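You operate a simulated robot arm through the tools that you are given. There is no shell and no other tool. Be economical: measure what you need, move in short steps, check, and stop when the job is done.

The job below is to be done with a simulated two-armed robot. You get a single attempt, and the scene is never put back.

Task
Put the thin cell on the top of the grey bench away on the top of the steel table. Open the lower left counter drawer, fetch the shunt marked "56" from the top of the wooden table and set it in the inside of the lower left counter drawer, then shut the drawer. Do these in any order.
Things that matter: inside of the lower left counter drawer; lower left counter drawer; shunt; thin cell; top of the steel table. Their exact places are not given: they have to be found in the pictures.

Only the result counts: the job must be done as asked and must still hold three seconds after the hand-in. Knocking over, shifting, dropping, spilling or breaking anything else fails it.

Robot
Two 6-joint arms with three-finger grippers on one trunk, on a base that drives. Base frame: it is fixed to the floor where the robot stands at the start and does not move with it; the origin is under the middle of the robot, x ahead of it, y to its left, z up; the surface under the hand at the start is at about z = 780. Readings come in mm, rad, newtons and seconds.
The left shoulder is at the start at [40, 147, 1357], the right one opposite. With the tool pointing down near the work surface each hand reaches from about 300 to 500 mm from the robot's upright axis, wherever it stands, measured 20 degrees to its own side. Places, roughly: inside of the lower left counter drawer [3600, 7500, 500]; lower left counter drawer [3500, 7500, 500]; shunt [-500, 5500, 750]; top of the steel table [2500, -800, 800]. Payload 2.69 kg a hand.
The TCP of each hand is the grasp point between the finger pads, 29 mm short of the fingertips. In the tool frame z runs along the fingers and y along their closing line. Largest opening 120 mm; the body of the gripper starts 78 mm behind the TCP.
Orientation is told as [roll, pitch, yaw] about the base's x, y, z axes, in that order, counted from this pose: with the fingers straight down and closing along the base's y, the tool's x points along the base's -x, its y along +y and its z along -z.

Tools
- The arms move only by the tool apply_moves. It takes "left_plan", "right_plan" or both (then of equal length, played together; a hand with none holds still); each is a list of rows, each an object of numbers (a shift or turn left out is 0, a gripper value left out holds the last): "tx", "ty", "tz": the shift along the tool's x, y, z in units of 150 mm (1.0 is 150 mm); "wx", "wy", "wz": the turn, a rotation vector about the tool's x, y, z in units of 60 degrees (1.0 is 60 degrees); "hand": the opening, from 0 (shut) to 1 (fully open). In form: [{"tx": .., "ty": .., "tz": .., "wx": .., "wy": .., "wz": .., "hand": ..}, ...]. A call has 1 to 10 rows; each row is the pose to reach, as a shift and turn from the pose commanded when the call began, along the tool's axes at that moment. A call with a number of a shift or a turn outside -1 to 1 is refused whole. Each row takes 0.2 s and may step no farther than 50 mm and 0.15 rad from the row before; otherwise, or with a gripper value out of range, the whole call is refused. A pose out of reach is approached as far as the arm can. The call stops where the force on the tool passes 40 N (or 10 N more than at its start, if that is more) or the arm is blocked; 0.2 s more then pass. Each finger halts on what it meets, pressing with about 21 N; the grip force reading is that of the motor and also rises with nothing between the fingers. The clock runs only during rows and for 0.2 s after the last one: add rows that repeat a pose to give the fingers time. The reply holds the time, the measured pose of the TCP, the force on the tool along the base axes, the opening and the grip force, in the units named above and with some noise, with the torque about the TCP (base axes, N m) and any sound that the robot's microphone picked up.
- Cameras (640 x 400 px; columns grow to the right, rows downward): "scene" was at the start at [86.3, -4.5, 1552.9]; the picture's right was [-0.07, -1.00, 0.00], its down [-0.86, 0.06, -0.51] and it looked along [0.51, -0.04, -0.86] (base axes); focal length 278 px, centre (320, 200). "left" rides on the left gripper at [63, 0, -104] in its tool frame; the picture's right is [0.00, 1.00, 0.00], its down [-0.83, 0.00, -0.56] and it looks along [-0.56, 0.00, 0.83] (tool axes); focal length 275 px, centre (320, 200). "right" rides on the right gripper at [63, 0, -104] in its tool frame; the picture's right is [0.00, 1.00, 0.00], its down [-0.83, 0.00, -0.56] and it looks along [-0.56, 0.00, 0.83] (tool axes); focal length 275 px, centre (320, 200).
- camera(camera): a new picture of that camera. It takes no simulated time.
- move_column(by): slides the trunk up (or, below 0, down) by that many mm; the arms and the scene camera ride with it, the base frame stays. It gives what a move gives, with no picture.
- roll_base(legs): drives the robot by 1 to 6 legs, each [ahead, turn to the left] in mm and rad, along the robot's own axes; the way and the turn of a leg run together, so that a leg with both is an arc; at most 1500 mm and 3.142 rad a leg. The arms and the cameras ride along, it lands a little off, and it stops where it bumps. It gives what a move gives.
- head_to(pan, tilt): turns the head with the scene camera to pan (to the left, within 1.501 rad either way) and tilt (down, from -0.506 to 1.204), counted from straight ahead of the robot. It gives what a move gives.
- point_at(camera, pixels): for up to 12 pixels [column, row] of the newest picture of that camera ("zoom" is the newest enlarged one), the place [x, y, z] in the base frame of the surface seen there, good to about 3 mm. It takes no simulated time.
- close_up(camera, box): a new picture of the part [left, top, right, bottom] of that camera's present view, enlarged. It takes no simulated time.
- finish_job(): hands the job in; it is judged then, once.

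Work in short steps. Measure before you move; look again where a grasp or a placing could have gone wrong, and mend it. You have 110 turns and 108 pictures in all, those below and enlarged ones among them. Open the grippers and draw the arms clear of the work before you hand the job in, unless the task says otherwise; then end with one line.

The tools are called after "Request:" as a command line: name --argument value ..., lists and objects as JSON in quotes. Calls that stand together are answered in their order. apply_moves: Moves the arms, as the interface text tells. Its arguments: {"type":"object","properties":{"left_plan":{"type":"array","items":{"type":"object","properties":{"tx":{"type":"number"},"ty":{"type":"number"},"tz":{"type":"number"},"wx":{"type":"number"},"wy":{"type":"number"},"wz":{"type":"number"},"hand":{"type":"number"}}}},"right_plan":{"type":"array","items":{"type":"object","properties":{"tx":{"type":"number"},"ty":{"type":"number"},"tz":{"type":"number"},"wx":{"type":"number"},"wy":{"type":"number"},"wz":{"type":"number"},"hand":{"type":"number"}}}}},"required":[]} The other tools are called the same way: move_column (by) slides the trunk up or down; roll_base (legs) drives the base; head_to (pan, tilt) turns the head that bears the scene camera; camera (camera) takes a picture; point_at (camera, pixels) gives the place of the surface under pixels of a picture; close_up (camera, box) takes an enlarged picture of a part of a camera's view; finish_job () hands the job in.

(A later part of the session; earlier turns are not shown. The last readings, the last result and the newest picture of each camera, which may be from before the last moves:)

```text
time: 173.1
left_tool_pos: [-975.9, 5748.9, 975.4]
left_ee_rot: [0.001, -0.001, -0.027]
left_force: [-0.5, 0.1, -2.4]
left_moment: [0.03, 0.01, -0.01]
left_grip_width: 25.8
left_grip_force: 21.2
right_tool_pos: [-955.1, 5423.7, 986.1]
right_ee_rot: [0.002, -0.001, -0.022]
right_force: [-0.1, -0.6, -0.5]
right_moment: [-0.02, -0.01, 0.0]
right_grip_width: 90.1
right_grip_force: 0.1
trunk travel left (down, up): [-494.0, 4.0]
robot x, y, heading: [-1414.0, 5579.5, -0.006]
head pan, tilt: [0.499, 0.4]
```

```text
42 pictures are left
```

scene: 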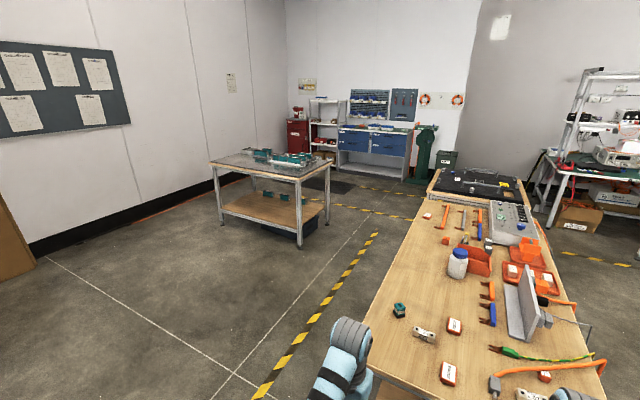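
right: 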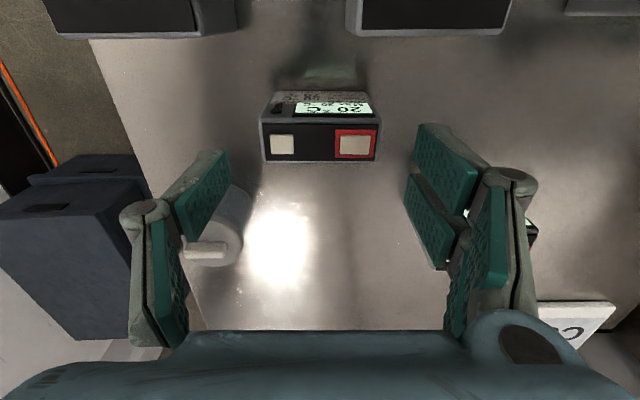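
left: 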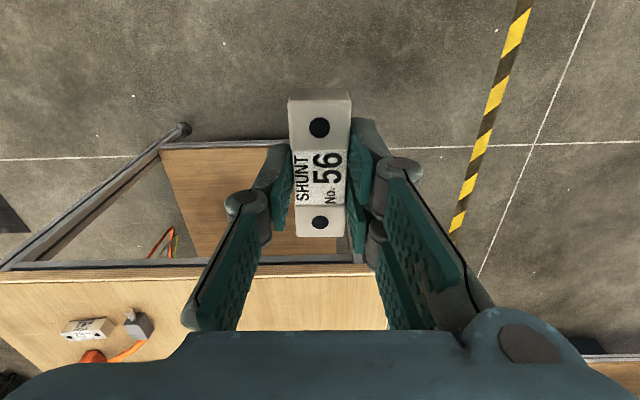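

I measure the lane between the wooden table and the module table, and the counter.

Request:
point_at --camera "scene" --pixels '[[300, 248], [222, 225], [327, 212], [430, 185], [436, 170], [340, 175], [402, 178], [325, 318], [413, 175], [357, 163], [395, 150], [300, 165]]'

Request:
close_up --camera "scene" --box '[320, 110, 450, 190]'

```text
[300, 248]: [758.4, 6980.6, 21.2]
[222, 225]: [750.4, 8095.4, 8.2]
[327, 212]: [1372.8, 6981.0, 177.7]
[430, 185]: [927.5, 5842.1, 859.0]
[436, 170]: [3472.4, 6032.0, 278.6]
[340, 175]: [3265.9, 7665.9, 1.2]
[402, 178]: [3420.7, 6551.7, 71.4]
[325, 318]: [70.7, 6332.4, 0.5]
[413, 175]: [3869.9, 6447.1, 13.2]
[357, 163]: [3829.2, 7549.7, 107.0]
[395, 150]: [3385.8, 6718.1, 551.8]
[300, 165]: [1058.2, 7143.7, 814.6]
```

```text
4.92 times, centred on (385, 150) of scene
```

zoom: 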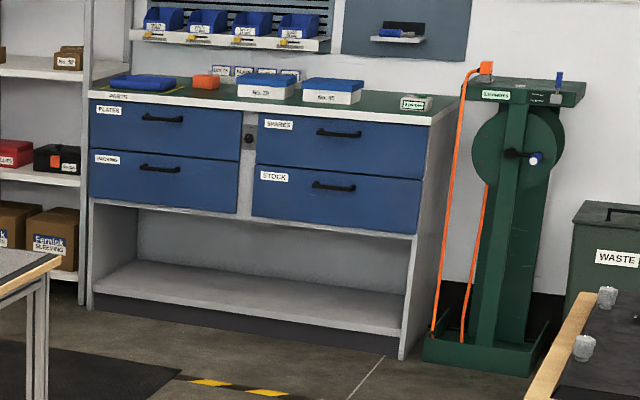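

Lane centre is y≈6420. I drive up to it, then along +x to about x=2000.

Request:
roll_base --legs '[[0, 1.576], [840, 0], [0, -1.571], [1500, 0], [1500, 0], [400, 0]]'

Request:
head_to --pan 0.45 --tilt 0.5

Request:
camera --camera "scene"

```text
time: 201.4
left_tool_pos: [2414.4, 6696.1, 974.3]
left_ee_rot: [0.002, -0.004, 0.0]
left_force: [0.6, -0.3, -1.8]
left_moment: [0.02, 0.0, 0.03]
left_grip_width: 25.6
left_grip_force: 21.1
right_tool_pos: [2441.3, 6372.0, 986.0]
right_ee_rot: [0.0, -0.003, 0.003]
right_force: [-0.7, -0.3, -0.4]
right_moment: [0.03, -0.01, 0.0]
right_grip_width: 90.2
right_grip_force: 0.1
trunk travel left (down, up): [-494.0, 4.0]
robot x, y, heading: [1970.7, 6518.3, 0.023]
head pan, tilt: [0.499, 0.4]
```

```text
time: 202.1
left_tool_pos: [2414.6, 6695.9, 973.9]
left_ee_rot: [0.002, -0.003, 0.001]
left_force: [0.2, -0.2, -2.3]
left_moment: [0.03, -0.03, 0.0]
left_grip_width: 25.7
left_grip_force: 21.6
right_tool_pos: [2441.5, 6371.8, 984.7]
right_ee_rot: [0.0, -0.002, 0.004]
right_force: [0.5, 0.1, 0.1]
right_moment: [-0.02, -0.02, 0.01]
right_grip_width: 89.7
right_grip_force: 0.0
trunk travel left (down, up): [-494.0, 4.0]
robot x, y, heading: [1970.8, 6517.4, 0.026]
head pan, tilt: [0.45, 0.499]
```

```text
40 pictures are left
```

scene: 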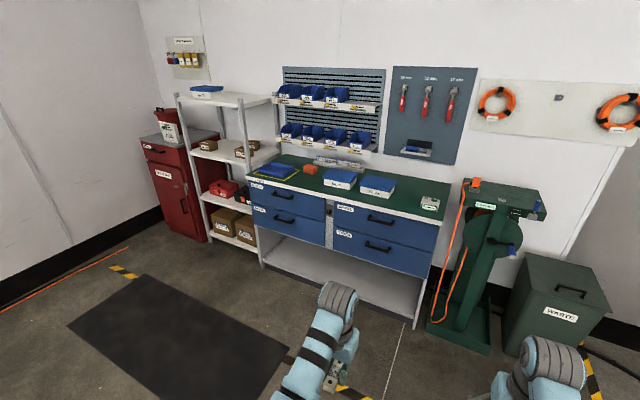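

Request:
point_at --camera "scene" --pixels '[[283, 220], [275, 219], [293, 222], [250, 207], [324, 225], [252, 225], [322, 242], [284, 196], [290, 250], [262, 260], [447, 200], [415, 320]]'

Request:
close_up --camera "scene" --box '[235, 170, 345, 260]'

```text
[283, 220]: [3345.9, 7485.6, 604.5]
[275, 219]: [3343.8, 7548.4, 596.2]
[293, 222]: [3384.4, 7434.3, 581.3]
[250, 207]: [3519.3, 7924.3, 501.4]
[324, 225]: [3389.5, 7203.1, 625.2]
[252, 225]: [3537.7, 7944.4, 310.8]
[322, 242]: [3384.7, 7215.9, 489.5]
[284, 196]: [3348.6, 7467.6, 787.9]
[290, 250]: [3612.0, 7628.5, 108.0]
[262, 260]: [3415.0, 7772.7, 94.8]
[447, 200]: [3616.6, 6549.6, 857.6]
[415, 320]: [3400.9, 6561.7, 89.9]
```

```text
4.44 times, centred on (290, 215) of scene
```

zoom: 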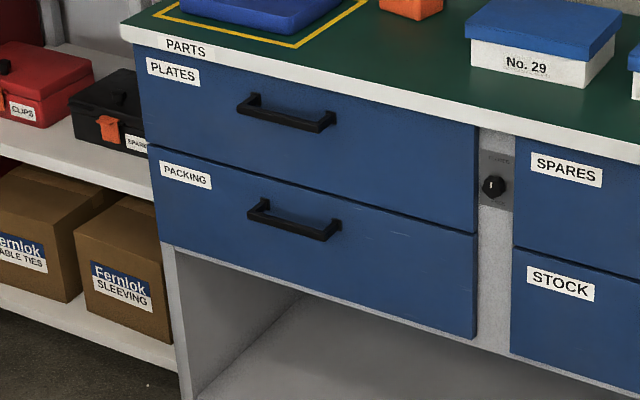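

The PACKING drawer is the lower-left one: front at x≈3385, y 7210–7770, handle bar at (3347,7490,600). To grasp the horizontal bar I need the right hand yawed 90° and tilted forward, so I test that turn in free air here.

Request:
apply_moves --right_plan '[{"wz": -0.14}, {"wz": -0.28}, {"wz": -0.42}, {"wz": -0.56}, {"wz": -0.7}, {"wz": -0.84}, {"wz": -0.98}, {"wz": -0.98}]'

Request:
apply_moves --right_plan '[{"wz": -0.14}, {"wz": -0.28}, {"wz": -0.42}, {"wz": -0.52}, {"wz": -0.52}]'

```text
time: 203.9
left_tool_pos: [2415.3, 6695.6, 973.9]
left_ee_rot: [0.002, 0.002, -0.001]
left_force: [0.1, 0.8, -2.0]
left_moment: [0.01, -0.03, 0.04]
left_grip_width: 25.5
left_grip_force: 20.9
right_tool_pos: [2444.1, 6371.5, 984.6]
right_ee_rot: [0.0, 0.0, 1.033]
right_force: [-0.4, 0.0, -1.4]
right_moment: [0.0, -0.01, -0.01]
right_grip_width: 90.0
right_grip_force: 0.0
trunk travel left (down, up): [-494.0, 4.0]
robot x, y, heading: [1979.0, 6515.3, 0.026]
head pan, tilt: [0.45, 0.499]
```

```text
time: 205.1
left_tool_pos: [2414.2, 6696.2, 973.0]
left_ee_rot: [0.002, -0.002, 0.002]
left_force: [-0.4, -0.2, -2.2]
left_moment: [-0.01, 0.01, 0.03]
left_grip_width: 25.8
left_grip_force: 20.9
right_tool_pos: [2442.6, 6372.7, 984.0]
right_ee_rot: [0.0, 0.0, 1.577]
right_force: [-0.5, -0.5, 0.1]
right_moment: [0.0, 0.04, -0.02]
right_grip_width: 90.2
right_grip_force: 0.0
trunk travel left (down, up): [-494.0, 4.0]
robot x, y, heading: [1975.8, 6519.9, 0.027]
head pan, tilt: [0.45, 0.499]
```

Yaw 90° works. Now tilt 60° forward while moving the hand forward 150 mm.

Request:
apply_moves --right_plan '[{"wx": 0.125, "ty": -0.125}, {"wx": 0.25, "ty": -0.25}, {"wx": 0.375, "ty": -0.375}, {"wx": 0.5, "ty": -0.5}, {"wx": 0.625, "ty": -0.625}, {"wx": 0.75, "ty": -0.75}, {"wx": 0.875, "ty": -0.875}, {"wx": 1.0, "ty": -1.0}, {"wx": 1.0, "ty": -1.0}]'

Request:
camera --camera "scene"

```text
time: 207.1
left_tool_pos: [2414.1, 6695.8, 974.7]
left_ee_rot: [0.002, 0.001, 0.0]
left_force: [0.2, -1.0, -2.4]
left_moment: [0.0, 0.02, -0.02]
left_grip_width: 25.9
left_grip_force: 21.4
right_tool_pos: [2592.9, 6372.8, 986.1]
right_ee_rot: [-1.049, -0.001, 1.574]
right_force: [0.0, -0.9, 0.3]
right_moment: [0.02, 0.01, -0.02]
right_grip_width: 89.9
right_grip_force: 0.0
trunk travel left (down, up): [-494.0, 4.0]
robot x, y, heading: [1975.8, 6519.2, 0.023]
head pan, tilt: [0.45, 0.499]
```

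```text
38 pictures are left
```

scene: 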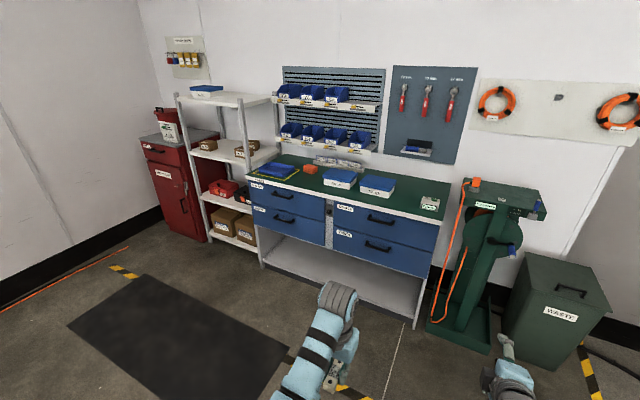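

The tilted pose is reached exactly (617 mm ahead). I shift the right hand inward and drive to a standoff in front of the drawer at about (2550,7550).

Request:
apply_moves --right_plan '[{"tx": -0.2}, {"tx": -0.4}, {"tx": -0.55}, {"tx": -0.55}]'

Request:
roll_base --legs '[[0, 1.04], [1180, 0], [0, -1.063]]'

Request:
head_to --pan 0.0 --tilt 0.75

Request:
camera --camera "scene"

```text
time: 208.3
left_tool_pos: [2412.7, 6696.7, 973.4]
left_ee_rot: [0.003, 0.0, 0.0]
left_force: [0.5, -0.1, -2.0]
left_moment: [-0.01, -0.01, -0.01]
left_grip_width: 25.9
left_grip_force: 21.0
right_tool_pos: [2599.4, 6416.2, 980.4]
right_ee_rot: [-1.054, 0.058, 1.544]
right_force: [0.1, -0.3, -0.1]
right_moment: [0.01, 0.01, 0.01]
right_grip_width: 90.0
right_grip_force: 0.1
trunk travel left (down, up): [-494.0, 4.0]
robot x, y, heading: [1977.3, 6518.2, 0.021]
head pan, tilt: [0.45, 0.499]
stopped in row 4 (right hand): the arm was blocked; the commanded pose is now the measured one
```

```text
time: 219.6
left_tool_pos: [2990.9, 7727.7, 973.1]
left_ee_rot: [0.003, 0.0, -0.021]
left_force: [0.2, -0.9, -2.1]
left_moment: [0.01, 0.02, 0.03]
left_grip_width: 25.8
left_grip_force: 21.0
right_tool_pos: [3170.6, 7445.4, 980.7]
right_ee_rot: [-1.054, 0.058, 1.525]
right_force: [-0.7, -0.2, 0.0]
right_moment: [0.0, 0.02, 0.02]
right_grip_width: 90.1
right_grip_force: 0.1
trunk travel left (down, up): [-494.0, 4.0]
robot x, y, heading: [2545.5, 7558.6, -0.0]
head pan, tilt: [0.45, 0.499]
```

```text
time: 220.5
left_tool_pos: [2991.9, 7728.1, 974.0]
left_ee_rot: [0.002, 0.001, -0.021]
left_force: [0.0, 0.6, -2.3]
left_moment: [-0.01, 0.0, -0.01]
left_grip_width: 25.8
left_grip_force: 21.1
right_tool_pos: [3169.3, 7443.8, 981.0]
right_ee_rot: [-1.055, 0.056, 1.524]
right_force: [0.4, -0.2, 0.6]
right_moment: [-0.03, 0.01, -0.01]
right_grip_width: 89.9
right_grip_force: 0.1
trunk travel left (down, up): [-494.0, 4.0]
robot x, y, heading: [2543.5, 7555.8, 0.007]
head pan, tilt: [0.0, 0.75]
```

```text
37 pictures are left
```

scene: 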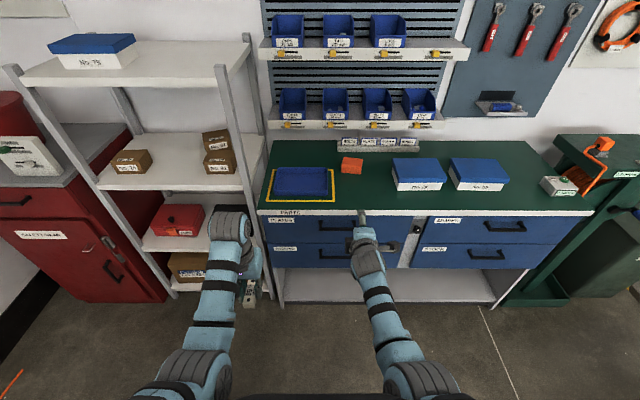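

I zoom on the drawer from here to measure the handle precisely.

Request:
close_up --camera "scene" --box '[250, 200, 430, 310]'

Request:
camera --camera "right"

```text
3.56 times, centred on (340, 255) of scene
```

zoom: 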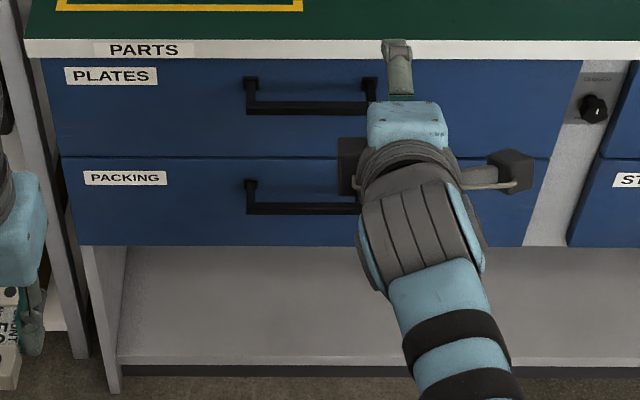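

```text
35 pictures are left
```

right: 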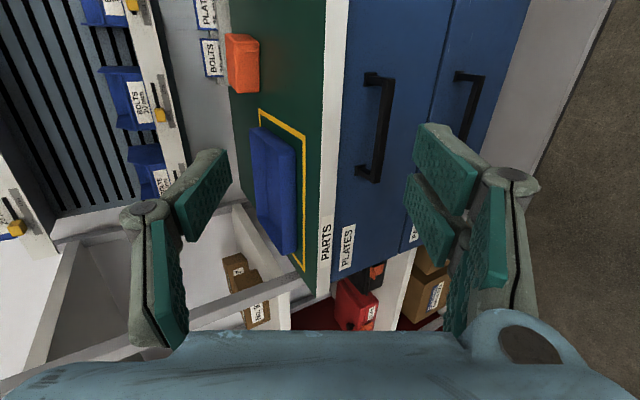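

I measure the lower bar, its post and the drawer face.

Request:
point_at --camera "zoom" --pixels '[[251, 209], [300, 210], [345, 210], [250, 182], [300, 195], [300, 225], [70, 165], [75, 240], [251, 108], [300, 109], [300, 45]]'

Request:
point_at --camera "right" --pixels '[[482, 80], [460, 74], [483, 110], [372, 78], [388, 130], [370, 178]]'

```text
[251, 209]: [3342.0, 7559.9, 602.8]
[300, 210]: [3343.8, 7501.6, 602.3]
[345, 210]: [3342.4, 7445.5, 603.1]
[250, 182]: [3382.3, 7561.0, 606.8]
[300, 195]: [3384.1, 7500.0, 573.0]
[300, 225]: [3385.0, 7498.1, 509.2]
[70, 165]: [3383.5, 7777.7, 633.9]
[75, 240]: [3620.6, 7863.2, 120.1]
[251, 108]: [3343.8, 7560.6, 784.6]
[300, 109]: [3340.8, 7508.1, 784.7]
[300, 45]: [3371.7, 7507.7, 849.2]
```

```text
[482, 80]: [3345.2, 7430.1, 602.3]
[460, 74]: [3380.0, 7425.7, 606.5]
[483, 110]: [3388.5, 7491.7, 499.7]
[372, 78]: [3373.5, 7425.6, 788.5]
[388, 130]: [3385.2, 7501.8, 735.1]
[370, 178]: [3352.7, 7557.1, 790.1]
```

Bar: centre ≈(3348, 7428–7563, 600), face at 3384. I sidestep +36 mm in y while closing in, then lower the trunk for the pre-grasp.

Request:
roll_base --legs '[[0, 0.3], [118, 0], [0, -0.305]]'

Request:
apply_moves --right_plan '[{"hand": 0.33}, {"hand": 0.33}, {"hand": 0.33}, {"hand": 0.33}]'

Request:
move_column --by -300

Request:
camera --camera "right"

```text
time: 223.7
left_tool_pos: [3105.5, 7762.2, 973.9]
left_ee_rot: [0.002, 0.002, -0.024]
left_force: [0.8, -1.6, -2.0]
left_moment: [-0.02, 0.05, 0.01]
left_grip_width: 25.7
left_grip_force: 21.1
right_tool_pos: [3284.0, 7479.9, 982.5]
right_ee_rot: [-1.054, 0.057, 1.521]
right_force: [-0.1, 0.9, -0.6]
right_moment: [0.01, -0.02, 0.03]
right_grip_width: 89.9
right_grip_force: 0.1
trunk travel left (down, up): [-494.0, 4.0]
robot x, y, heading: [2659.4, 7591.0, 0.006]
head pan, tilt: [0.0, 0.75]
```

```text
time: 224.7
left_tool_pos: [3103.6, 7760.9, 973.7]
left_ee_rot: [0.002, 0.0, -0.025]
left_force: [-0.7, -0.1, -2.2]
left_moment: [0.02, 0.0, -0.01]
left_grip_width: 25.8
left_grip_force: 21.4
right_tool_pos: [3281.5, 7477.0, 982.2]
right_ee_rot: [-1.059, 0.056, 1.519]
right_force: [-0.3, 0.7, -1.1]
right_moment: [-0.02, -0.01, -0.03]
right_grip_width: 39.7
right_grip_force: 0.0
trunk travel left (down, up): [-494.0, 4.0]
robot x, y, heading: [2662.9, 7593.3, -0.003]
head pan, tilt: [0.0, 0.75]
```

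```text
time: 227.7
left_tool_pos: [3103.8, 7760.8, 675.1]
left_ee_rot: [0.001, 0.001, -0.025]
left_force: [-0.5, -0.3, -1.8]
left_moment: [-0.02, 0.02, 0.03]
left_grip_width: 26.1
left_grip_force: 21.3
right_tool_pos: [3281.9, 7478.1, 684.2]
right_ee_rot: [-1.056, 0.055, 1.521]
right_force: [0.1, -0.2, -0.5]
right_moment: [-0.03, -0.01, 0.02]
right_grip_width: 39.3
right_grip_force: 0.1
trunk travel left (down, up): [-194.0, 304.0]
robot x, y, heading: [2658.4, 7596.2, 0.0]
head pan, tilt: [0.0, 0.75]
```

```text
34 pictures are left
```

right: 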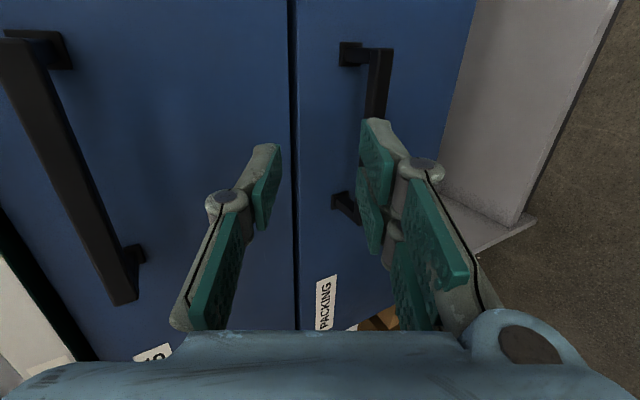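

I measure the bar from here, then lower to the pre-grasp height.

Request:
point_at --camera "right" --pixels '[[382, 60], [372, 75], [378, 100], [344, 214], [355, 220], [310, 150]]'

Request:
move_column --by -48

Request:
camera --camera "right"

```text
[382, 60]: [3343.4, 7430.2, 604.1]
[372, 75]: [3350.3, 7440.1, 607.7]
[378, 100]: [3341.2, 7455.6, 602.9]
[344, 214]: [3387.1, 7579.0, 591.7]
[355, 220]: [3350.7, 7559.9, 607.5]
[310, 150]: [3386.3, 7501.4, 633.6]
```

```text
time: 228.6
left_tool_pos: [3103.8, 7761.6, 626.9]
left_ee_rot: [0.001, 0.001, -0.024]
left_force: [0.6, -0.6, -1.6]
left_moment: [-0.02, 0.03, -0.03]
left_grip_width: 25.8
left_grip_force: 21.2
right_tool_pos: [3281.8, 7478.1, 635.2]
right_ee_rot: [-1.06, 0.055, 1.521]
right_force: [0.5, 0.7, 0.2]
right_moment: [0.01, 0.02, 0.0]
right_grip_width: 39.5
right_grip_force: 0.1
trunk travel left (down, up): [-146.0, 352.0]
robot x, y, heading: [2660.6, 7595.1, 0.001]
head pan, tilt: [0.0, 0.75]
```

```text
33 pictures are left
```

right: 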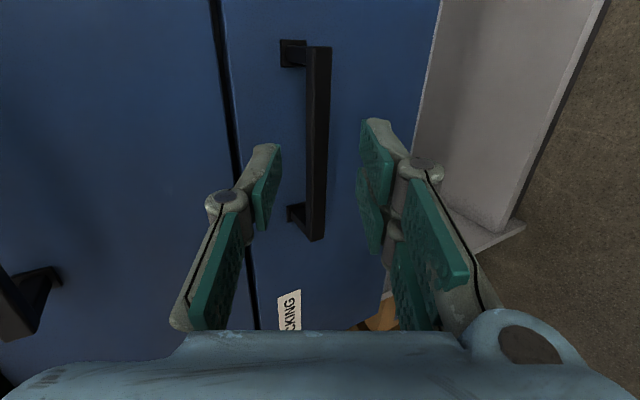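

The bar is centred between the fingers. I advance 62 mm along the tool axis.

Request:
apply_moves --right_plan '[{"tz": 0.15}, {"tz": 0.3}, {"tz": 0.413}, {"tz": 0.413}]'

Request:
camera --camera "right"

```text
time: 229.6
left_tool_pos: [3103.1, 7761.9, 627.1]
left_ee_rot: [0.003, 0.0, -0.023]
left_force: [0.5, -0.5, -2.3]
left_moment: [0.02, 0.02, 0.02]
left_grip_width: 25.5
left_grip_force: 21.3
right_tool_pos: [3324.1, 7473.2, 616.1]
right_ee_rot: [-1.056, 0.055, 1.52]
right_force: [0.4, -0.4, -0.5]
right_moment: [0.0, 0.0, -0.01]
right_grip_width: 39.7
right_grip_force: 0.1
right hand out of reach, approached as far as the arm can: row 2, 3, 4
trunk travel left (down, up): [-146.0, 352.0]
robot x, y, heading: [2662.7, 7592.2, -0.0]
head pan, tilt: [0.0, 0.75]
```

```text
32 pictures are left
```

right: 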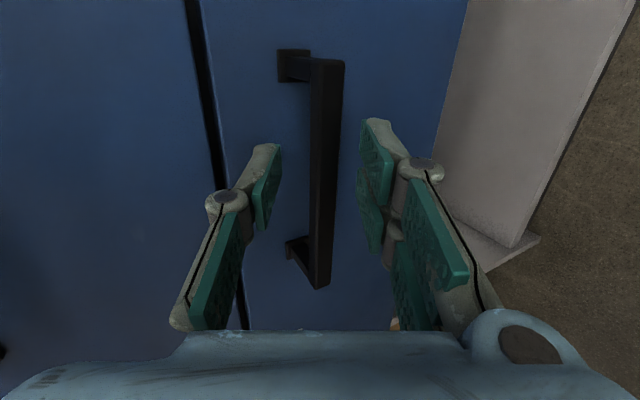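

The arm is at its limit, so I complete the approach with the trunk (-8) and the base (+14).

Request:
move_column --by -8

Request:
roll_base --legs '[[14, 0]]'

Request:
camera --camera "right"

```text
time: 230.2
left_tool_pos: [3102.3, 7761.6, 618.9]
left_ee_rot: [0.003, 0.0, -0.024]
left_force: [0.3, -0.9, -1.9]
left_moment: [-0.01, -0.04, 0.03]
left_grip_width: 25.7
left_grip_force: 21.4
right_tool_pos: [3323.9, 7473.0, 608.5]
right_ee_rot: [-1.056, 0.052, 1.519]
right_force: [0.1, 0.7, -0.3]
right_moment: [0.02, -0.01, 0.0]
right_grip_width: 39.8
right_grip_force: 0.1
trunk travel left (down, up): [-138.0, 360.0]
robot x, y, heading: [2662.0, 7597.3, 0.002]
head pan, tilt: [0.0, 0.75]
```

```text
time: 230.9
left_tool_pos: [3117.6, 7762.0, 618.2]
left_ee_rot: [0.001, -0.003, -0.024]
left_force: [-0.3, 0.9, -1.9]
left_moment: [-0.01, 0.03, 0.01]
left_grip_width: 25.6
left_grip_force: 21.4
right_tool_pos: [3336.7, 7472.9, 609.0]
right_ee_rot: [-1.059, 0.054, 1.52]
right_force: [0.1, -0.3, -0.3]
right_moment: [-0.01, 0.02, 0.0]
right_grip_width: 39.5
right_grip_force: 0.0
trunk travel left (down, up): [-138.0, 360.0]
robot x, y, heading: [2671.1, 7593.6, -0.002]
head pan, tilt: [0.0, 0.75]
```

```text
31 pictures are left
```

right: 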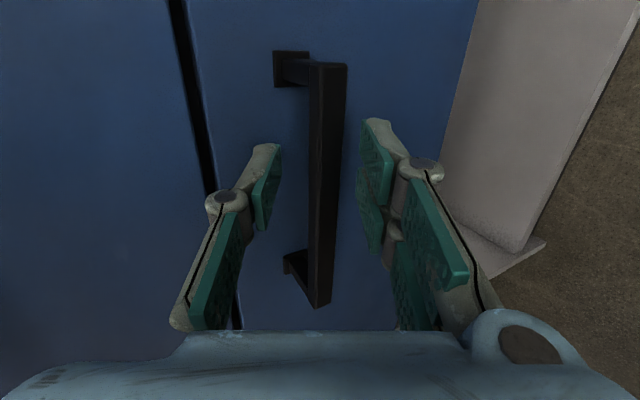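

The bar lies between the finger pads; I close on it.

Request:
apply_moves --right_plan '[{"hand": 0.0}, {"hand": 0.0}, {"hand": 0.0}]'

Request:
camera --camera "right"

```text
time: 231.7
left_tool_pos: [3118.9, 7762.0, 618.0]
left_ee_rot: [0.002, 0.002, -0.024]
left_force: [1.3, -0.2, -2.0]
left_moment: [-0.01, 0.03, 0.01]
left_grip_width: 25.6
left_grip_force: 20.5
right_tool_pos: [3336.4, 7473.5, 607.1]
right_ee_rot: [-1.051, 0.053, 1.52]
right_force: [-4.7, 2.2, -12.3]
right_moment: [1.21, 0.06, -1.0]
right_grip_width: 16.7
right_grip_force: 42.6
trunk travel left (down, up): [-138.0, 360.0]
robot x, y, heading: [2667.7, 7596.7, -0.001]
head pan, tilt: [0.0, 0.75]
```

```text
30 pictures are left
```

right: 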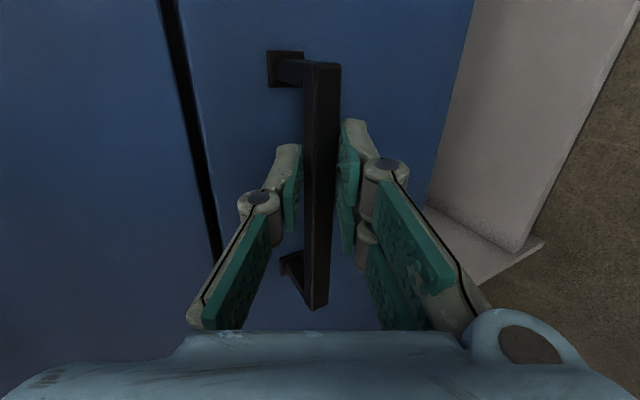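

The bar is gripped (16.7 mm). I pull with the base, first 60 mm.

Request:
roll_base --legs '[[-60, 0]]'

Request:
camera --camera "right"

```text
time: 232.7
left_tool_pos: [3057.8, 7760.8, 616.8]
left_ee_rot: [0.002, 0.0, -0.024]
left_force: [-0.7, 0.6, -1.7]
left_moment: [-0.01, -0.02, 0.02]
left_grip_width: 25.8
left_grip_force: 20.8
right_tool_pos: [3277.5, 7472.9, 606.3]
right_ee_rot: [-1.052, 0.054, 1.52]
right_force: [-0.1, 3.1, -20.4]
right_moment: [1.23, 0.06, -0.61]
right_grip_width: 16.6
right_grip_force: 42.4
trunk travel left (down, up): [-138.0, 360.0]
robot x, y, heading: [2610.9, 7591.9, 0.003]
head pan, tilt: [0.0, 0.75]
```

```text
29 pictures are left
```

right: 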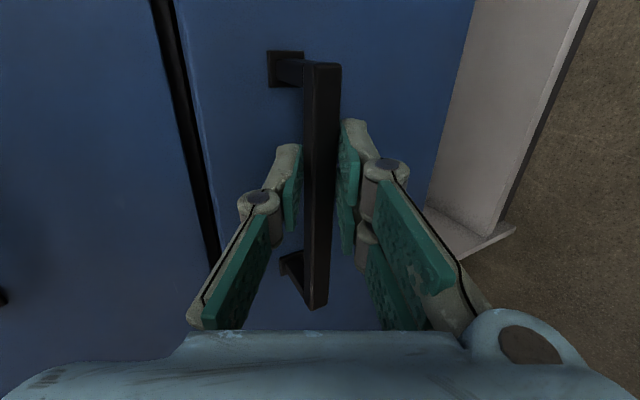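

The drawer follows the hand. I pull another 190 mm.

Request:
roll_base --legs '[[-190, 0]]'

Request:
head_to --pan 0.0 --tilt 0.85

Request:
camera --camera "scene"

```text
time: 234.3
left_tool_pos: [2867.7, 7760.9, 617.1]
left_ee_rot: [0.001, 0.003, -0.026]
left_force: [-1.1, 0.1, -2.4]
left_moment: [0.0, -0.01, -0.02]
left_grip_width: 25.9
left_grip_force: 20.9
right_tool_pos: [3085.9, 7472.5, 606.6]
right_ee_rot: [-1.053, 0.054, 1.52]
right_force: [1.4, 2.9, -13.0]
right_moment: [1.16, 0.04, -0.72]
right_grip_width: 16.8
right_grip_force: 42.8
trunk travel left (down, up): [-138.0, 360.0]
robot x, y, heading: [2419.3, 7594.3, -0.005]
head pan, tilt: [0.0, 0.75]
```

```text
time: 234.9
left_tool_pos: [2866.7, 7761.7, 618.3]
left_ee_rot: [0.001, -0.001, -0.026]
left_force: [0.2, 0.3, -1.7]
left_moment: [0.0, 0.03, 0.01]
left_grip_width: 25.8
left_grip_force: 20.8
right_tool_pos: [3086.8, 7473.5, 607.0]
right_ee_rot: [-1.052, 0.053, 1.521]
right_force: [-0.9, 0.2, -5.8]
right_moment: [1.19, -0.03, -0.8]
right_grip_width: 16.6
right_grip_force: 42.5
trunk travel left (down, up): [-138.0, 360.0]
robot x, y, heading: [2422.4, 7593.5, -0.0]
head pan, tilt: [0.0, 0.85]
```

```text
28 pictures are left
```

scene: 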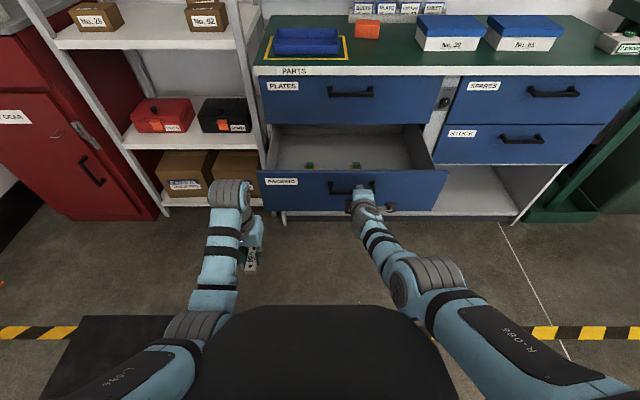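

The drawer is open 250 mm. I measure its inside and then release the handle and back off.

Request:
close_up --camera "scene" --box '[250, 110, 450, 230]'

Request:
point_at --camera "scene" --pixels '[[310, 166], [355, 166], [330, 160], [270, 171], [440, 171], [290, 166], [400, 160], [280, 145], [405, 130], [330, 168]]'

Request:
apply_moves --right_plan '[{"hand": 0.33}, {"hand": 0.33}, {"hand": 0.33}]'

Request:
roll_base --legs '[[-60, 0]]'

```text
3.20 times, centred on (350, 170) of scene
```

zoom: 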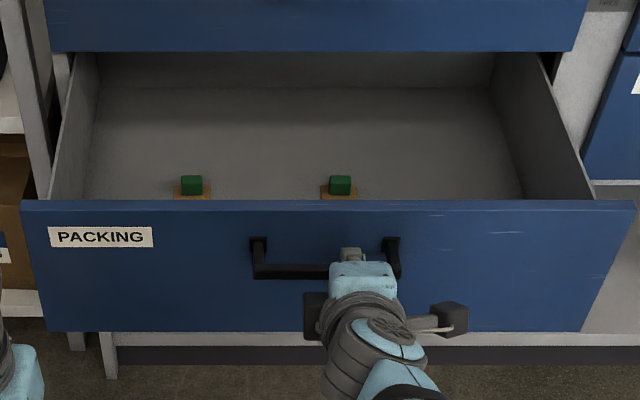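

```text
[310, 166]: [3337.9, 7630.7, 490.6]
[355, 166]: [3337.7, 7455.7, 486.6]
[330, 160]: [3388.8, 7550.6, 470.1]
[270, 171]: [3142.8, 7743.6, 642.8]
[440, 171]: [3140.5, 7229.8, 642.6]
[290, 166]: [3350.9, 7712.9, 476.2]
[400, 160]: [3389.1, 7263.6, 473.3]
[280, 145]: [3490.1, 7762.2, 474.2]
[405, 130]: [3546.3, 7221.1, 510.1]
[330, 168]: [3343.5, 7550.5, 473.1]
```

```text
time: 235.7
left_tool_pos: [2867.2, 7761.8, 619.0]
left_ee_rot: [0.002, 0.0, -0.025]
left_force: [-0.2, -0.2, -2.1]
left_moment: [0.0, 0.05, -0.01]
left_grip_width: 25.8
left_grip_force: 21.3
right_tool_pos: [3087.1, 7472.3, 606.5]
right_ee_rot: [-1.055, 0.054, 1.521]
right_force: [1.0, 0.6, 0.3]
right_moment: [-0.01, -0.01, -0.02]
right_grip_width: 39.5
right_grip_force: 0.0
trunk travel left (down, up): [-138.0, 360.0]
robot x, y, heading: [2421.6, 7593.7, 0.002]
head pan, tilt: [0.0, 0.85]
```

```text
time: 236.7
left_tool_pos: [2807.1, 7761.8, 618.2]
left_ee_rot: [0.001, -0.001, -0.026]
left_force: [0.0, 0.9, -1.3]
left_moment: [-0.01, -0.03, -0.02]
left_grip_width: 25.8
left_grip_force: 20.8
right_tool_pos: [3025.4, 7473.1, 607.6]
right_ee_rot: [-1.054, 0.053, 1.52]
right_force: [-0.3, -0.3, 0.6]
right_moment: [-0.01, -0.02, 0.01]
right_grip_width: 39.7
right_grip_force: 0.0
trunk travel left (down, up): [-138.0, 360.0]
robot x, y, heading: [2362.0, 7591.6, 0.004]
head pan, tilt: [0.0, 0.85]
```

Drawer floor z≈472, front panel top z≈645, walls y≈7230–7760. The right arm must get out of the way: I untilt it while retreating, then move it out to the right.

Request:
apply_moves --right_plan '[{"wx": -0.125, "ty": 0.0625, "tz": -0.109}, {"wx": -0.25, "ty": 0.125, "tz": -0.2175}, {"wx": -0.375, "ty": 0.1875, "tz": -0.326}, {"wx": -0.5, "ty": 0.25, "tz": -0.435}, {"wx": -0.625, "ty": 0.3125, "tz": -0.544}, {"wx": -0.75, "ty": 0.375, "tz": -0.6525}, {"wx": -0.875, "ty": 0.4375, "tz": -0.761}, {"wx": -1.0, "ty": 0.5, "tz": -0.87}, {"wx": -1.0, "ty": 0.5, "tz": -0.87}]'

Request:
apply_moves --right_plan '[{"tx": 0.2, "ty": 0.2}, {"tx": 0.4, "ty": 0.4}, {"tx": 0.6, "ty": 0.6}, {"tx": 0.8, "ty": 0.8}, {"tx": 1.0, "ty": 0.9}, {"tx": 1.0, "ty": 0.9}]'

```text
time: 238.7
left_tool_pos: [2806.4, 7761.4, 618.5]
left_ee_rot: [0.001, 0.001, -0.023]
left_force: [0.3, 0.2, -2.2]
left_moment: [0.03, 0.01, -0.02]
left_grip_width: 25.8
left_grip_force: 20.8
right_tool_pos: [2875.4, 7481.3, 605.7]
right_ee_rot: [-0.006, 0.056, 1.521]
right_force: [0.1, 0.5, 0.3]
right_moment: [0.01, 0.0, 0.04]
right_grip_width: 39.6
right_grip_force: 0.1
right hand out of reach, approached as far as the arm can: row 1
trunk travel left (down, up): [-138.0, 360.0]
robot x, y, heading: [2363.1, 7588.9, -0.002]
head pan, tilt: [0.0, 0.85]
```

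```text
time: 240.1
left_tool_pos: [2807.2, 7761.7, 618.0]
left_ee_rot: [0.002, -0.001, -0.026]
left_force: [-0.1, -0.5, -1.4]
left_moment: [-0.03, 0.04, -0.01]
left_grip_width: 25.6
left_grip_force: 21.1
right_tool_pos: [2739.6, 7334.7, 596.3]
right_ee_rot: [-0.008, 0.054, 1.521]
right_force: [-0.5, 0.2, 0.0]
right_moment: [-0.03, 0.01, -0.01]
right_grip_width: 39.5
right_grip_force: 0.0
right hand out of reach, approached as far as the arm can: row 4, 5, 6
trunk travel left (down, up): [-138.0, 360.0]
robot x, y, heading: [2367.9, 7591.9, 0.003]
head pan, tilt: [0.0, 0.85]
```

Right hand is at lateral -255; I push it another 60 mm outward.

Request:
apply_moves --right_plan '[{"tx": 0.2, "ty": 0.05}, {"tx": 0.4, "ty": 0.1}, {"tx": 0.5, "ty": 0.1}, {"tx": 0.5, "ty": 0.1}]'

Request:
move_column --by 150

```text
time: 241.1
left_tool_pos: [2806.9, 7761.7, 618.9]
left_ee_rot: [0.0, -0.002, -0.024]
left_force: [0.3, 0.0, -2.2]
left_moment: [-0.01, 0.02, 0.02]
left_grip_width: 25.6
left_grip_force: 21.2
right_tool_pos: [2721.1, 7261.5, 601.3]
right_ee_rot: [-0.007, 0.055, 1.52]
right_force: [0.4, 0.0, -0.6]
right_moment: [-0.02, 0.02, -0.01]
right_grip_width: 39.6
right_grip_force: 0.0
trunk travel left (down, up): [-138.0, 360.0]
robot x, y, heading: [2360.5, 7593.4, -0.003]
head pan, tilt: [0.0, 0.85]
```

```text
time: 242.8
left_tool_pos: [2806.3, 7761.5, 768.0]
left_ee_rot: [0.001, -0.002, -0.025]
left_force: [-0.4, -0.2, -3.1]
left_moment: [-0.02, -0.01, 0.03]
left_grip_width: 25.6
left_grip_force: 21.0
right_tool_pos: [2719.5, 7261.0, 750.3]
right_ee_rot: [-0.006, 0.055, 1.52]
right_force: [-0.1, -1.0, -0.4]
right_moment: [0.04, -0.01, 0.01]
right_grip_width: 39.8
right_grip_force: 0.0
trunk travel left (down, up): [-288.0, 210.0]
robot x, y, heading: [2363.2, 7592.2, 0.0]
head pan, tilt: [0.0, 0.85]
```

Both hands are above the drawer front height now. I drive with a sidestep so that the left hand ends above the open drawer.

Request:
roll_base --legs '[[0, -0.44], [465, 0], [0, 0.44]]'

Request:
camera --camera "left"

Request:
camera --camera "scene"

```text
time: 248.2
left_tool_pos: [3229.5, 7561.2, 767.2]
left_ee_rot: [0.0, 0.0, -0.027]
left_force: [0.9, 0.0, -1.5]
left_moment: [0.03, 0.01, 0.01]
left_grip_width: 25.9
left_grip_force: 21.2
right_tool_pos: [3142.1, 7061.5, 750.5]
right_ee_rot: [-0.005, 0.053, 1.516]
right_force: [-0.1, 0.4, -0.2]
right_moment: [0.03, -0.01, 0.03]
right_grip_width: 39.7
right_grip_force: 0.0
trunk travel left (down, up): [-288.0, 210.0]
robot x, y, heading: [2784.9, 7396.5, -0.006]
head pan, tilt: [0.0, 0.85]
```

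```text
26 pictures are left
```

left: 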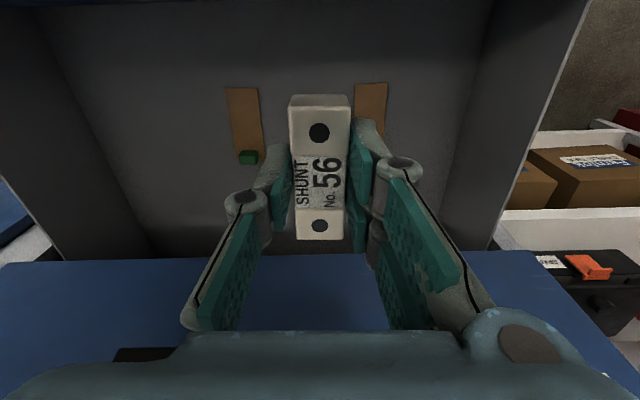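

```text
25 pictures are left
```

scene: 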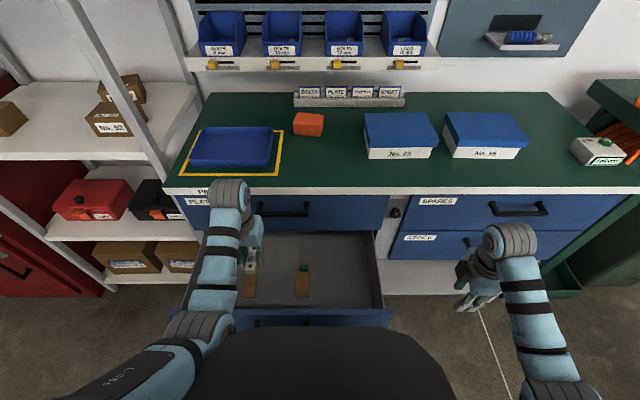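

Two strips with green caps lie on the drawer floor; I measure them to choose the free spot.

Request:
point_at --camera "left" --pixels '[[240, 90], [250, 160], [230, 130], [263, 130], [370, 86], [357, 110], [386, 110], [310, 70], [420, 200], [130, 180], [200, 60]]'

Request:
point_at --camera "scene" --pixels '[[303, 293], [303, 268], [297, 280], [309, 280], [247, 300], [330, 290], [370, 280], [300, 314], [290, 323]]'

```text
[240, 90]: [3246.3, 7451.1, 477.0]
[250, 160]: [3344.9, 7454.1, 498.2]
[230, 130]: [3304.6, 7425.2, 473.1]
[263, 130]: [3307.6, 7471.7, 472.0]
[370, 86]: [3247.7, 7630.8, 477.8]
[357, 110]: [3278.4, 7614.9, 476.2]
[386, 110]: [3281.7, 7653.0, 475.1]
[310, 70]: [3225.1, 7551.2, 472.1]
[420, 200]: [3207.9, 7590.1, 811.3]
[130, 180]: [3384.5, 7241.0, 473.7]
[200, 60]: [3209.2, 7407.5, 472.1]
```

```text
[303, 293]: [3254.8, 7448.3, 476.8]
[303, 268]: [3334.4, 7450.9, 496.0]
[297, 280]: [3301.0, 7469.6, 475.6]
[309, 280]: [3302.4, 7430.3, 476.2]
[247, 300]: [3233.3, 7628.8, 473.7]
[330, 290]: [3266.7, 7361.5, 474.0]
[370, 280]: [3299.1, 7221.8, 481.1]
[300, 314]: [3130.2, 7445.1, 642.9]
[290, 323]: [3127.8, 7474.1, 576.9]
```

The free gap is y 7472–7612. I check the wrist's forward extent before lowering near the upper handle and counter edge.

Request:
point_at --camera "scene" --pixels '[[228, 183], [228, 190], [246, 195], [250, 220], [260, 230], [235, 181]]'

Request:
apply_moves --left_plan '[{"tx": -0.1, "ty": -0.06}, {"tx": -0.2, "ty": -0.12}, {"tx": -0.2, "ty": -0.12}]'

Request:
move_column --by -110

Request:
camera --camera "left"

Request:
camera --camera "scene"

```text
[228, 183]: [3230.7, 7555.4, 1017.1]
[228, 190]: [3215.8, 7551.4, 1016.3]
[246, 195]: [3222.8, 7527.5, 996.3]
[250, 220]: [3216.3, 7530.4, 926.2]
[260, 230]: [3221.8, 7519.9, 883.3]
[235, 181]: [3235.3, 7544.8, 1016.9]
```

```text
time: 249.0
left_tool_pos: [3257.6, 7542.1, 768.4]
left_ee_rot: [0.002, 0.001, -0.028]
left_force: [-0.2, 0.0, -1.7]
left_moment: [-0.02, 0.02, 0.0]
left_grip_width: 25.7
left_grip_force: 20.7
right_tool_pos: [3141.3, 7062.6, 751.0]
right_ee_rot: [-0.007, 0.055, 1.516]
right_force: [-0.3, 0.2, -0.7]
right_moment: [0.0, -0.02, -0.04]
right_grip_width: 39.6
right_grip_force: 0.0
trunk travel left (down, up): [-288.0, 210.0]
robot x, y, heading: [2782.4, 7396.4, -0.002]
head pan, tilt: [0.0, 0.85]
```

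```text
time: 250.4
left_tool_pos: [3257.8, 7542.2, 659.2]
left_ee_rot: [0.003, 0.0, -0.027]
left_force: [-0.3, 0.9, -1.3]
left_moment: [-0.01, -0.03, 0.01]
left_grip_width: 25.7
left_grip_force: 20.8
right_tool_pos: [3140.8, 7061.6, 641.6]
right_ee_rot: [-0.007, 0.055, 1.517]
right_force: [-0.1, -0.3, -0.2]
right_moment: [0.02, -0.01, 0.0]
right_grip_width: 39.6
right_grip_force: 0.1
trunk travel left (down, up): [-178.0, 320.0]
robot x, y, heading: [2786.9, 7395.3, -0.005]
head pan, tilt: [0.0, 0.85]
```

```text
24 pictures are left
```

left: 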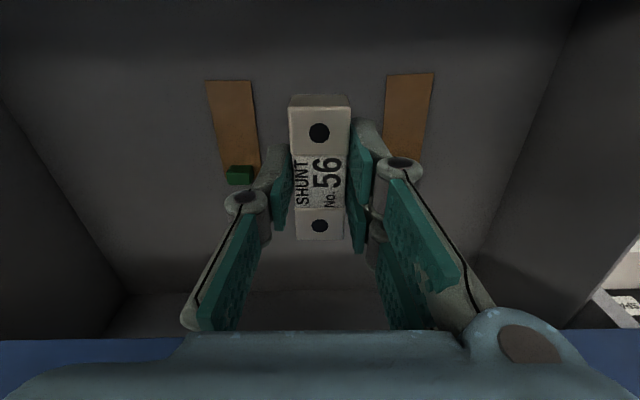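

```text
23 pictures are left
```

scene: 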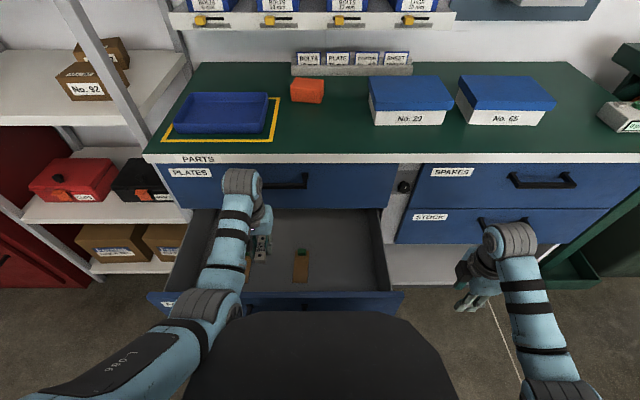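

I check the forearm/elbow heights over the drawer front before lowering further.

Request:
point_at --camera "scene" --pixels '[[205, 298], [230, 300], [222, 262], [235, 205], [240, 172], [175, 300], [470, 265], [510, 240], [320, 320]]'

```text
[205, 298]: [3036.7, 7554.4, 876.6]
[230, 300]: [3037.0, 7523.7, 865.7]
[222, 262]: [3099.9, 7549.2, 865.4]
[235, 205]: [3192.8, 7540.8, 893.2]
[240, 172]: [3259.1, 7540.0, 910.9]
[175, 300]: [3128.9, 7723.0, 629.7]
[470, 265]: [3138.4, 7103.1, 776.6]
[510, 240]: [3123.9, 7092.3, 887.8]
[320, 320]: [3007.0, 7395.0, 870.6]
```

The forearm would come close to the drawer front if I used only the trunk, so I extend the arm down 85 mm first (backing 8 mm), then finish with the trunk.

Request:
apply_moves --left_plan '[{"tx": 0.05, "tz": 0.2}, {"tx": 0.05, "tz": 0.4}, {"tx": 0.05, "tz": 0.57}, {"tx": 0.05, "tz": 0.57}]'

Request:
camera --camera "scene"

Request:
point_at --camera "scene" --pixels '[[205, 298], [230, 290], [222, 262], [235, 215], [240, 185]]'

```text
time: 251.4
left_tool_pos: [3250.6, 7543.2, 573.6]
left_ee_rot: [0.003, 0.0, -0.029]
left_force: [-0.3, 0.1, -1.9]
left_moment: [-0.01, 0.0, -0.01]
left_grip_width: 25.8
left_grip_force: 20.8
right_tool_pos: [3141.9, 7061.8, 641.7]
right_ee_rot: [-0.006, 0.053, 1.517]
right_force: [-0.4, -0.1, 0.7]
right_moment: [-0.01, 0.05, 0.03]
right_grip_width: 39.8
right_grip_force: 0.2
trunk travel left (down, up): [-178.0, 320.0]
robot x, y, heading: [2785.9, 7395.5, -0.002]
head pan, tilt: [0.0, 0.85]
```

```text
22 pictures are left
```

scene: 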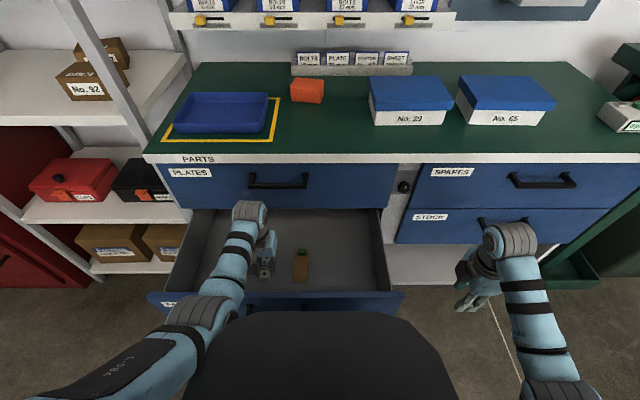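

```text
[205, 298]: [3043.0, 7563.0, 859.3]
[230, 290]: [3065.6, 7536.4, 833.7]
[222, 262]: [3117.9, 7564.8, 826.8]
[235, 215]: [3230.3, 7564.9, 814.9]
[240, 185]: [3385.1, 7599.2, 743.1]
```

Clearance over the drawer front is now ~110 mm; I lower the trunk 62 mm to just above the floor.

Request:
move_column --by -62

Request:
camera --camera "left"

```text
time: 252.4
left_tool_pos: [3250.8, 7542.8, 510.7]
left_ee_rot: [0.001, -0.002, -0.028]
left_force: [0.3, 0.2, -2.7]
left_moment: [-0.02, -0.02, 0.03]
left_grip_width: 25.7
left_grip_force: 21.2
right_tool_pos: [3141.7, 7061.4, 578.5]
right_ee_rot: [-0.006, 0.055, 1.517]
right_force: [0.5, 0.1, 0.2]
right_moment: [-0.03, -0.01, -0.03]
right_grip_width: 39.6
right_grip_force: 0.1
trunk travel left (down, up): [-116.0, 382.0]
robot x, y, heading: [2782.6, 7396.2, -0.004]
head pan, tilt: [0.0, 0.85]
```

```text
21 pictures are left
```

left: 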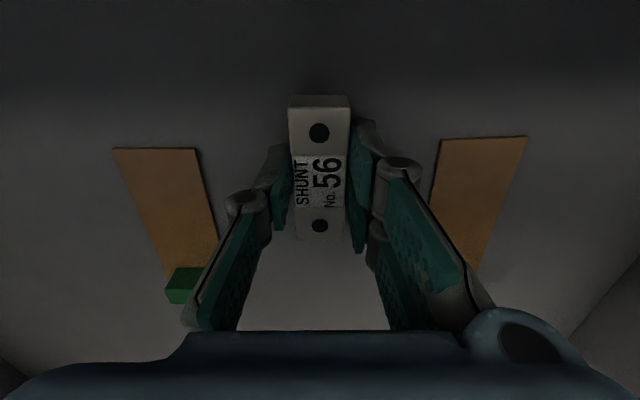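

I lower in small steps to contact.

Request:
apply_moves --left_plan '[{"tz": 0.02}, {"tz": 0.035}, {"tz": 0.045}, {"tz": 0.045}]'

```text
time: 253.4
left_tool_pos: [3250.7, 7543.8, 503.8]
left_ee_rot: [0.001, -0.002, -0.028]
left_force: [0.1, -1.4, 1.7]
left_moment: [-0.07, -0.13, -0.06]
left_grip_width: 26.0
left_grip_force: 21.0
right_tool_pos: [3140.4, 7062.9, 577.7]
right_ee_rot: [-0.008, 0.054, 1.517]
right_force: [-0.6, -0.3, 0.0]
right_moment: [-0.01, -0.01, -0.03]
right_grip_width: 39.8
right_grip_force: 0.3
trunk travel left (down, up): [-116.0, 382.0]
robot x, y, heading: [2785.5, 7394.0, -0.004]
head pan, tilt: [0.0, 0.85]
```

Contact (force turned positive). I open partly to 60 mm and rise straight up.

Request:
apply_moves --left_plan '[{"hand": 0.5}, {"hand": 0.5}, {"hand": 0.5}, {"tz": -0.1}, {"tz": -0.35}, {"tz": -0.57}, {"tz": -0.57}]'

Request:
camera --camera "left"

Request:
move_column --by 210

Request:
camera --camera "scene"

```text
time: 255.0
left_tool_pos: [3250.6, 7543.6, 590.0]
left_ee_rot: [0.001, 0.001, -0.029]
left_force: [-0.3, -0.6, -0.2]
left_moment: [-0.01, 0.02, -0.01]
left_grip_width: 60.1
left_grip_force: 0.0
right_tool_pos: [3141.0, 7060.8, 578.7]
right_ee_rot: [-0.006, 0.054, 1.517]
right_force: [-0.5, 0.5, 0.8]
right_moment: [-0.04, -0.01, 0.04]
right_grip_width: 39.6
right_grip_force: 0.0
trunk travel left (down, up): [-116.0, 382.0]
robot x, y, heading: [2782.9, 7393.3, -0.002]
head pan, tilt: [0.0, 0.85]
```

```text
20 pictures are left
```

left: 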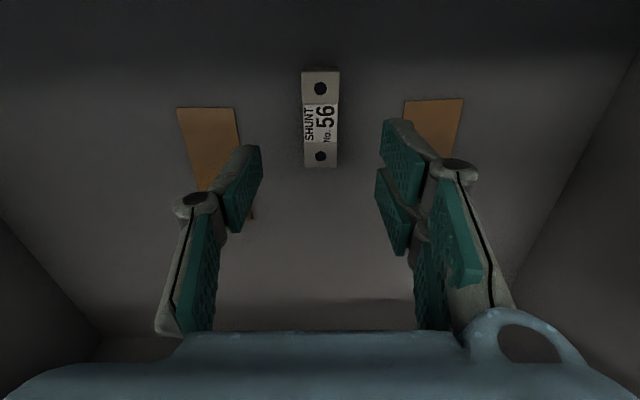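

```text
time: 257.3
left_tool_pos: [3252.6, 7541.8, 797.4]
left_ee_rot: [0.003, -0.001, -0.028]
left_force: [-0.2, -0.7, -0.5]
left_moment: [0.03, 0.02, 0.01]
left_grip_width: 60.0
left_grip_force: 0.2
right_tool_pos: [3141.1, 7061.2, 788.5]
right_ee_rot: [-0.008, 0.054, 1.516]
right_force: [-0.1, -0.4, 0.0]
right_moment: [0.02, 0.0, 0.0]
right_grip_width: 39.7
right_grip_force: 0.0
trunk travel left (down, up): [-326.0, 172.0]
robot x, y, heading: [2786.9, 7395.8, -0.008]
head pan, tilt: [0.0, 0.85]
```

```text
19 pictures are left
```

scene: 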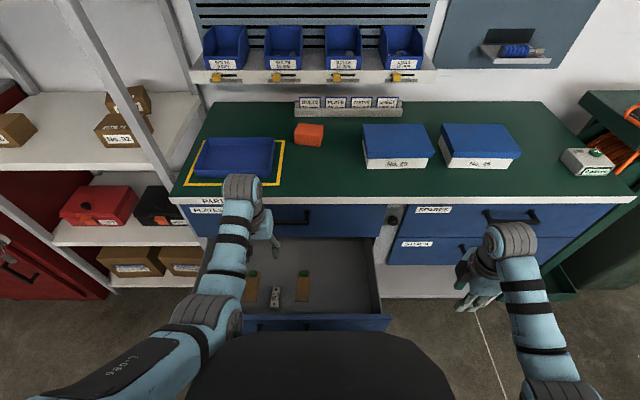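

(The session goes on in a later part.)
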